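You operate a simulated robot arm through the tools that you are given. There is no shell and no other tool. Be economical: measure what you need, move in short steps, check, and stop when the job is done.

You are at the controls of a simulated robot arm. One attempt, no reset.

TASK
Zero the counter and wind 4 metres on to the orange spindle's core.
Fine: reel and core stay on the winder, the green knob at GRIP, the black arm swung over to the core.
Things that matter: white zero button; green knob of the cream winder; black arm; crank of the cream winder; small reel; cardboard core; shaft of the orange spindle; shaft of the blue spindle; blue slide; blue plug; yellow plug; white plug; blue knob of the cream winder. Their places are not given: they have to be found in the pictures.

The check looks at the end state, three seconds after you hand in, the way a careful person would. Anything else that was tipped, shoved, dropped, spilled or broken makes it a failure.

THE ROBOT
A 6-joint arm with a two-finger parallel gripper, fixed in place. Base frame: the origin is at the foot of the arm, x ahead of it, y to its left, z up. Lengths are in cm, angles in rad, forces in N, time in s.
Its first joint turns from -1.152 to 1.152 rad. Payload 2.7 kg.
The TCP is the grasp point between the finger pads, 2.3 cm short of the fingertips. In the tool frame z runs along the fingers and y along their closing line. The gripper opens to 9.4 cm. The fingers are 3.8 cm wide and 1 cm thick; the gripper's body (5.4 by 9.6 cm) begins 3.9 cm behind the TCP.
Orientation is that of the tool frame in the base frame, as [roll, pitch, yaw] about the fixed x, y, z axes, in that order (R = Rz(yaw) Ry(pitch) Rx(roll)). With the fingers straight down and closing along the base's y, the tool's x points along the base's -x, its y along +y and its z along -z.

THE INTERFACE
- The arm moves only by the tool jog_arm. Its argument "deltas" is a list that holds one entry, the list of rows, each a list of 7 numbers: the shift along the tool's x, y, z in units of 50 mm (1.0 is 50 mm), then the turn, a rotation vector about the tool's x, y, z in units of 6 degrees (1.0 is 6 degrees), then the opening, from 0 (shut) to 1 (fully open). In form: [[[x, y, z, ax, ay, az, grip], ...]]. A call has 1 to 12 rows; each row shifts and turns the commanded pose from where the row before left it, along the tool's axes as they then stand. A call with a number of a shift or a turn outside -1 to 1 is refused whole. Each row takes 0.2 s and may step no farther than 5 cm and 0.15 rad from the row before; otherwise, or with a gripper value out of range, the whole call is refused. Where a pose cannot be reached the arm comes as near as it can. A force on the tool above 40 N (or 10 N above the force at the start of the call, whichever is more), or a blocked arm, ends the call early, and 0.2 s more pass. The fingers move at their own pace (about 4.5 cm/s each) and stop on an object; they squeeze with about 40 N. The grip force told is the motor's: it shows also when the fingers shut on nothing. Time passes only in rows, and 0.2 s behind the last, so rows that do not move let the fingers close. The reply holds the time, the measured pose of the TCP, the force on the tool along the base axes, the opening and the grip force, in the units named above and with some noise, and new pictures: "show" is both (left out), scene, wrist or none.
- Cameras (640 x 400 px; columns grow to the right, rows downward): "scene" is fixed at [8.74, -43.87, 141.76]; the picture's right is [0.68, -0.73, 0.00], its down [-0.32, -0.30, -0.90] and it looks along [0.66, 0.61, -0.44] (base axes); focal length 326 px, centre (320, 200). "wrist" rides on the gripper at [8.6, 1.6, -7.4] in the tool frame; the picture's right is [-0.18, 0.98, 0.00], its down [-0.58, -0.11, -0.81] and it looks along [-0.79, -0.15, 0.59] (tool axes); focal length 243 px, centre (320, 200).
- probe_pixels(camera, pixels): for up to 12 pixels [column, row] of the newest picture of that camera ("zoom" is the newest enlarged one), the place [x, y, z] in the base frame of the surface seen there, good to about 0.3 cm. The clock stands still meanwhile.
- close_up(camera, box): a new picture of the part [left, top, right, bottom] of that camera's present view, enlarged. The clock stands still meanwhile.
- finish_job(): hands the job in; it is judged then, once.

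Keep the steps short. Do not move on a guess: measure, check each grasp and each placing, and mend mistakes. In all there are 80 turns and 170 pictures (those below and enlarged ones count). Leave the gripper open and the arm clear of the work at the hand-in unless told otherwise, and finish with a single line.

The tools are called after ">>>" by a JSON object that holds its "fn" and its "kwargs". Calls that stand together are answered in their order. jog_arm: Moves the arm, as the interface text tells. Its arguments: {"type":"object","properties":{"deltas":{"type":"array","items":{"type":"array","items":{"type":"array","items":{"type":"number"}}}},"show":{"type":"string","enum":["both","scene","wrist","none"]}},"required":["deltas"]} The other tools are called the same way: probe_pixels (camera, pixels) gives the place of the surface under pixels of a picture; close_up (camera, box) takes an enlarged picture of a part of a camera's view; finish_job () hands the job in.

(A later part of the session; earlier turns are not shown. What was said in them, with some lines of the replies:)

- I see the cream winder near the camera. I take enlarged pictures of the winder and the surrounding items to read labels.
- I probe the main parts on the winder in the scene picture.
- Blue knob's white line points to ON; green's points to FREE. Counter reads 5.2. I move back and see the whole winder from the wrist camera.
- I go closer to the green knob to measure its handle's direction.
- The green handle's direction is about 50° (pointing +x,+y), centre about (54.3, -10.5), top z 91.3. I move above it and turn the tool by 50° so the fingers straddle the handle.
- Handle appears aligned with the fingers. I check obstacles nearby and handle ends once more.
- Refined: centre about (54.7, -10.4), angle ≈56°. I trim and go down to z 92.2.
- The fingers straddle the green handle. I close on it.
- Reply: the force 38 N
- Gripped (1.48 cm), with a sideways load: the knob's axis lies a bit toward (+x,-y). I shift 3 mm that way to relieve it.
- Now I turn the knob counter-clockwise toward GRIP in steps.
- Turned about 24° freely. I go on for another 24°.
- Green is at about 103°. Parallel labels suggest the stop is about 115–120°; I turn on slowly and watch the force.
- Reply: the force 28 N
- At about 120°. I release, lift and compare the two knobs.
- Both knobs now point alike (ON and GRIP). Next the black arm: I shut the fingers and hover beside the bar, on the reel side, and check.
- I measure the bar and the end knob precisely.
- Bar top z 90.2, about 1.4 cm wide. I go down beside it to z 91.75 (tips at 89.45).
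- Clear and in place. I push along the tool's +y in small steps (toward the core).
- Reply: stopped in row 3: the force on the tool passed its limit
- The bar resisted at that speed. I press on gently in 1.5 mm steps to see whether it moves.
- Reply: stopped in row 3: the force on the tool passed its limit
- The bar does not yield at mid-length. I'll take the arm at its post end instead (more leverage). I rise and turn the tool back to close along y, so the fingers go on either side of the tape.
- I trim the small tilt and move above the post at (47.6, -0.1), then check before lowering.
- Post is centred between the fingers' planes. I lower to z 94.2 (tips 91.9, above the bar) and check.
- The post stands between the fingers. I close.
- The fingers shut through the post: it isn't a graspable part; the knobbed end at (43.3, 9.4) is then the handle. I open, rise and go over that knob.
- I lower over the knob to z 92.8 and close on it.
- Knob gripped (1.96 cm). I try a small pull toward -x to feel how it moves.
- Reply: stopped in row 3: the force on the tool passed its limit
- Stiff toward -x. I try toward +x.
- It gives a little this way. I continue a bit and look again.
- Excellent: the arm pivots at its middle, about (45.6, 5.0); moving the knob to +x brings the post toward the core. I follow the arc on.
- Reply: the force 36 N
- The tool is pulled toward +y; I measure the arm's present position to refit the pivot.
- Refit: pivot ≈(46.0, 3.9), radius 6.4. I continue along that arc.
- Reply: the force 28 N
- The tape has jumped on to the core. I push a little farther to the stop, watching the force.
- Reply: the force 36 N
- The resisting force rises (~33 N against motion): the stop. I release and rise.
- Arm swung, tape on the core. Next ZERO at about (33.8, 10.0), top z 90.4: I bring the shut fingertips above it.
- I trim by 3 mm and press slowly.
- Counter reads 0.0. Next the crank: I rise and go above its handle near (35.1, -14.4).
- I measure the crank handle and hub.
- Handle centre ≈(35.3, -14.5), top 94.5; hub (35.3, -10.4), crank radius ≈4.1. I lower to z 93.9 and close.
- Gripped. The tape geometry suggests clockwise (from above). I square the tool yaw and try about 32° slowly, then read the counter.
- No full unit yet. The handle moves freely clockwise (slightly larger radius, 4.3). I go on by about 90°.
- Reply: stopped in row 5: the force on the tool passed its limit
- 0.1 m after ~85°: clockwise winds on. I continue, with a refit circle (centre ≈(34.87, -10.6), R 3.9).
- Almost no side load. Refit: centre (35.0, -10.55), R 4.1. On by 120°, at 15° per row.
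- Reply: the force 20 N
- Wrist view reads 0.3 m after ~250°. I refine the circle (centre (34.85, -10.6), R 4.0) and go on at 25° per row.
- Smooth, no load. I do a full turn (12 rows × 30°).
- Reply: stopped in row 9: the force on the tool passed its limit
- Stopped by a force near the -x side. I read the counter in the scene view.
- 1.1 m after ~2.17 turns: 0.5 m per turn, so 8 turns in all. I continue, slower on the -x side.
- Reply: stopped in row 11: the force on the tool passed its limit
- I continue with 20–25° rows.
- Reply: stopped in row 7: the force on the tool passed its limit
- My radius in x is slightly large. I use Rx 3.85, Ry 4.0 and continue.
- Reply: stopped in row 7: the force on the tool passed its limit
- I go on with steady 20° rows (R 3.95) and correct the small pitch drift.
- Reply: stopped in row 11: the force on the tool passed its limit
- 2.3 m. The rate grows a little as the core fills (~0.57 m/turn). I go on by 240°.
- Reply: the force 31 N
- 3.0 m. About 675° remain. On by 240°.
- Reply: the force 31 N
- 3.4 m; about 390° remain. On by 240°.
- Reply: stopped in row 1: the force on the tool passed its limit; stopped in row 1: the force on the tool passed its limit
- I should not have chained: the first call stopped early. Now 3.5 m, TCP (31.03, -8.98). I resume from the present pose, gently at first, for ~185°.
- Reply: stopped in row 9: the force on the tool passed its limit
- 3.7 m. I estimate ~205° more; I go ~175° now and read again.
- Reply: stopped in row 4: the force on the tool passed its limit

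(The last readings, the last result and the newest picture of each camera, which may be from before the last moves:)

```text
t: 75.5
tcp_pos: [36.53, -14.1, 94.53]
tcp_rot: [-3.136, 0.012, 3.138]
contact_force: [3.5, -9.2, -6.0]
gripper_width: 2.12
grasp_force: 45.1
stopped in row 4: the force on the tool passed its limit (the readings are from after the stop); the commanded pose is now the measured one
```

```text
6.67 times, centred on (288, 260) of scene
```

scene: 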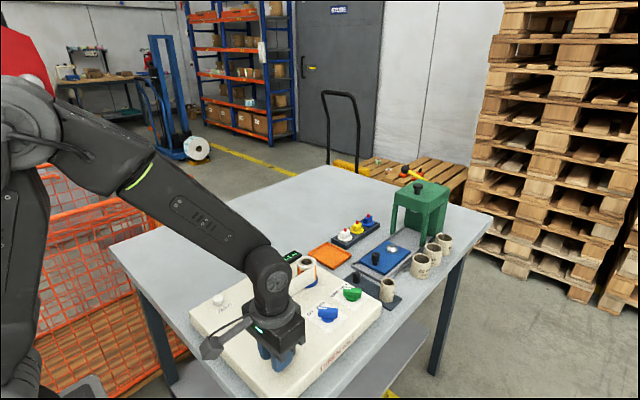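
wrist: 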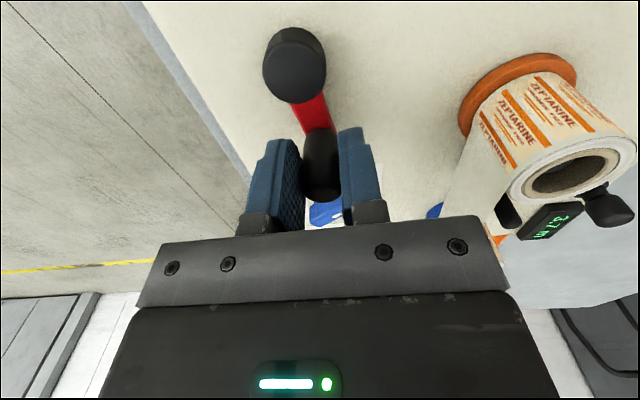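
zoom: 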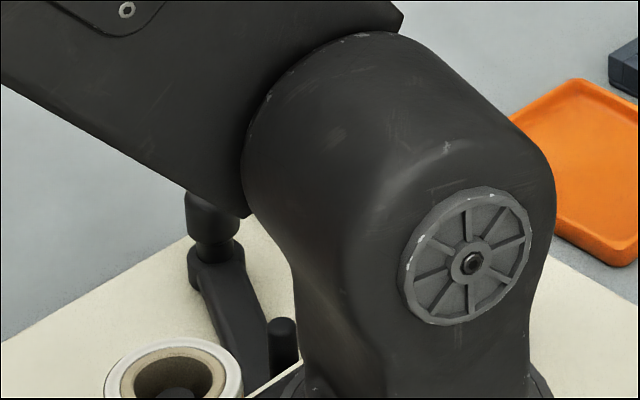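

Stopped at θ≈-65°. I continue about 100° in 17° rows.

>>> {"fn": "jog_arm", "kwargs": {"deltas": [[[0.189, -0.068, 0.02, 0, 0, 0, 0], [0.233, -0.006, 0.02, 0, 0, 0, 0], [0.225, 0.062, 0, 0, 0, 0, 0], [0.197, 0.125, 0, 0, 0, 0, 0], [0.152, 0.178, 0, 0, 0, 0, 0], [0.093, 0.214, 0, 0, 0, 0, 0], [0, 0, 0, 0, 0, 0, 0]]], "show": "none"}}

>>> {"fn": "close_up", "kwargs": {"camera": "scene", "box": [240, 230, 336, 290]}}

```text
t: 76.4
tcp_pos: [32.65, -13.96, 94.51]
tcp_rot: [-3.135, 0.017, 3.137]
contact_force: [-3.1, -5.7, 1.5]
gripper_width: 2.11
grasp_force: 45.1
stopped in row 4: the force on the tool passed its limit (the readings are from after the stop); the commanded pose is now the measured one
```

```text
6.67 times, centred on (288, 260) of scene
```

zoom: 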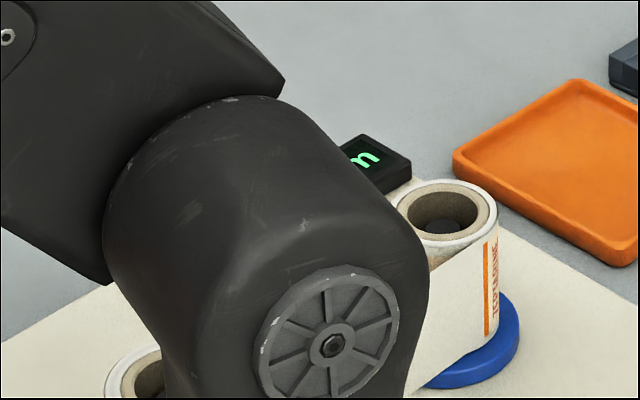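

I continue ~50° in 13° rows.

>>> {"fn": "jog_arm", "kwargs": {"deltas": [[[0.106, 0.116, 0, 0, 0, 0, 0], [0.112, 0.142, 0, 0, 0, 0, 0], [0.078, 0.164, 0, 0, 0, 0, 0], [0.034, 0.176, 0, 0, 0, 0, 0], [0, 0, 0, 0, 0, 0, 0]]], "show": "none"}}

>>> {"fn": "close_up", "kwargs": {"camera": "scene", "box": [240, 230, 336, 290]}}

```text
t: 77.0
tcp_pos: [31.64, -13.04, 94.53]
tcp_rot: [-3.135, 0.01, 3.139]
contact_force: [-8.1, -5.0, 6.6]
gripper_width: 2.14
grasp_force: 45.2
stopped in row 2: the force on the tool passed its limit (the readings are from after the stop); the commanded pose is now the measured one
```

```text
6.67 times, centred on (288, 260) of scene
```

zoom: 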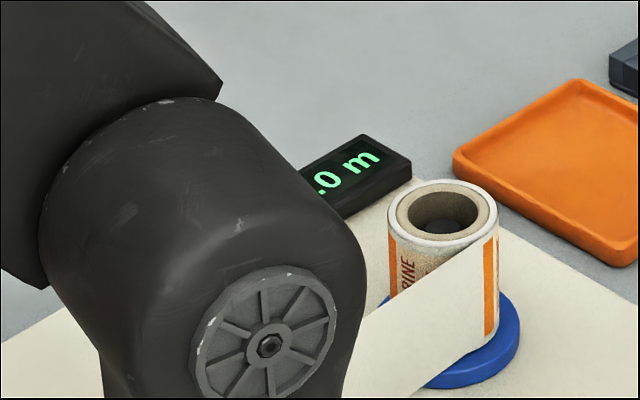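

It reads 4.0 m now. A small step of ~12° more to sit mid-range, then I check.

>>> {"fn": "jog_arm", "kwargs": {"deltas": [[[0.045, 0.08, 0, 0, 0, 0, 0], [0.04, 0.085, 0, 0, 0, 0, 0], [0, 0, 0, 0, 0, 0, 0]]], "show": "none"}}

>>> {"fn": "close_up", "kwargs": {"camera": "scene", "box": [240, 230, 336, 290]}}

```text
t: 77.9
tcp_pos: [31.19, -12.2, 94.35]
tcp_rot: [-3.135, 0.01, 3.133]
contact_force: [-6.5, -2.4, 5.8]
gripper_width: 2.13
grasp_force: 45.2
stopped in row 3: the force on the tool passed its limit (the readings are from after the stop); the commanded pose is now the measured one
```

```text
6.67 times, centred on (288, 260) of scene
```

zoom: 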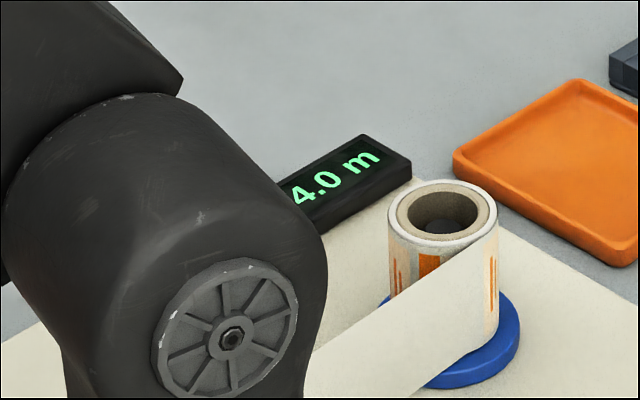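

4.0 m. I open the fingers, rise straight up, and back away.

>>> {"fn": "jog_arm", "kwargs": {"deltas": [[[0, 0, 0, 0, 0, 0, 0.3], [0, 0, 0, 0, 0, 0, 0.5], [0, 0, 0, 0, 0, 0, 0.5], [0, 0, -0.6, 0, 0, 0, 0.5], [0, 0, -1, 0, 0, 0, 0.5], [0, 0, -1, 0, 0, 0, 0.7], [0, 0, -1, 0, 0, 0, 1], [0, 0, -0.8, 0, 0, 0, 1], [0, 0, 0, 0, 0, 0, 1]]], "show": "scene"}}

>>> {"fn": "close_up", "kwargs": {"camera": "scene", "box": [190, 240, 390, 365]}}

```text
t: 79.9
tcp_pos: [31.1, -11.83, 116.64]
tcp_rot: [-3.134, 0.006, 3.135]
contact_force: [-0.7, 0.6, -0.5]
gripper_width: 9.41
grasp_force: 0.0
```

scene: 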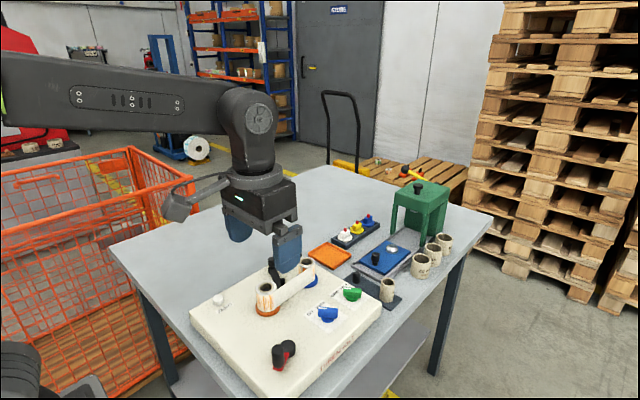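

```text
3.20 times, centred on (290, 302) of scene
```

zoom: 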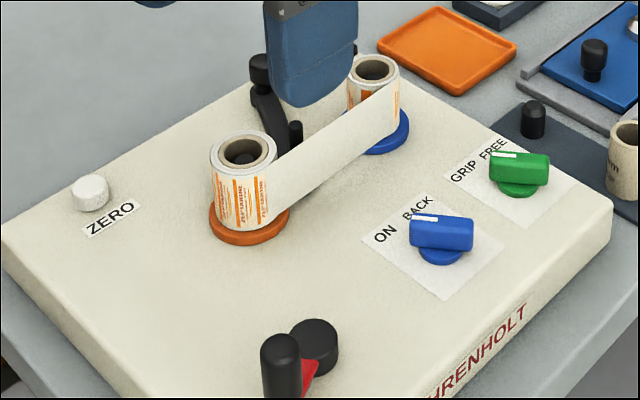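

I raise the arm clear and read the counter a last time.

>>> {"fn": "jog_arm", "kwargs": {"deltas": [[[0, 0, -1, 0, 0, 0, 1], [0, 0, -0.5, 0, 0, 0, 1], [0, 0, 0, 0, 0, 0, 1]]], "show": "none"}}

>>> {"fn": "close_up", "kwargs": {"camera": "scene", "box": [220, 220, 348, 300]}}

```text
t: 80.7
tcp_pos: [31.15, -11.9, 124.1]
tcp_rot: [-3.134, 0.008, 3.137]
contact_force: [-0.1, 0.7, -0.3]
gripper_width: 9.41
grasp_force: 0.2
```

```text
5.00 times, centred on (284, 260) of scene
```

zoom: 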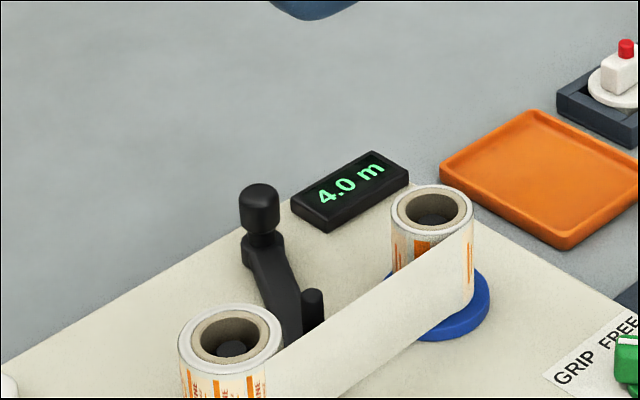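

The counter reads 4.0 m, the knobs are at ON and GRIP, the black arm is at the core, and everything else is in place. I hand in.

>>> {"fn": "finish_job", "kwargs": {}}

```text
The job is handed in.
```

I zeroed the counter and wound on to the orange spindle's core until it read 4.0 m; at hand-in the green knob was at GRIP, the black arm was over at the core, reel and core were still on the winder, and the gripper was open and clear.
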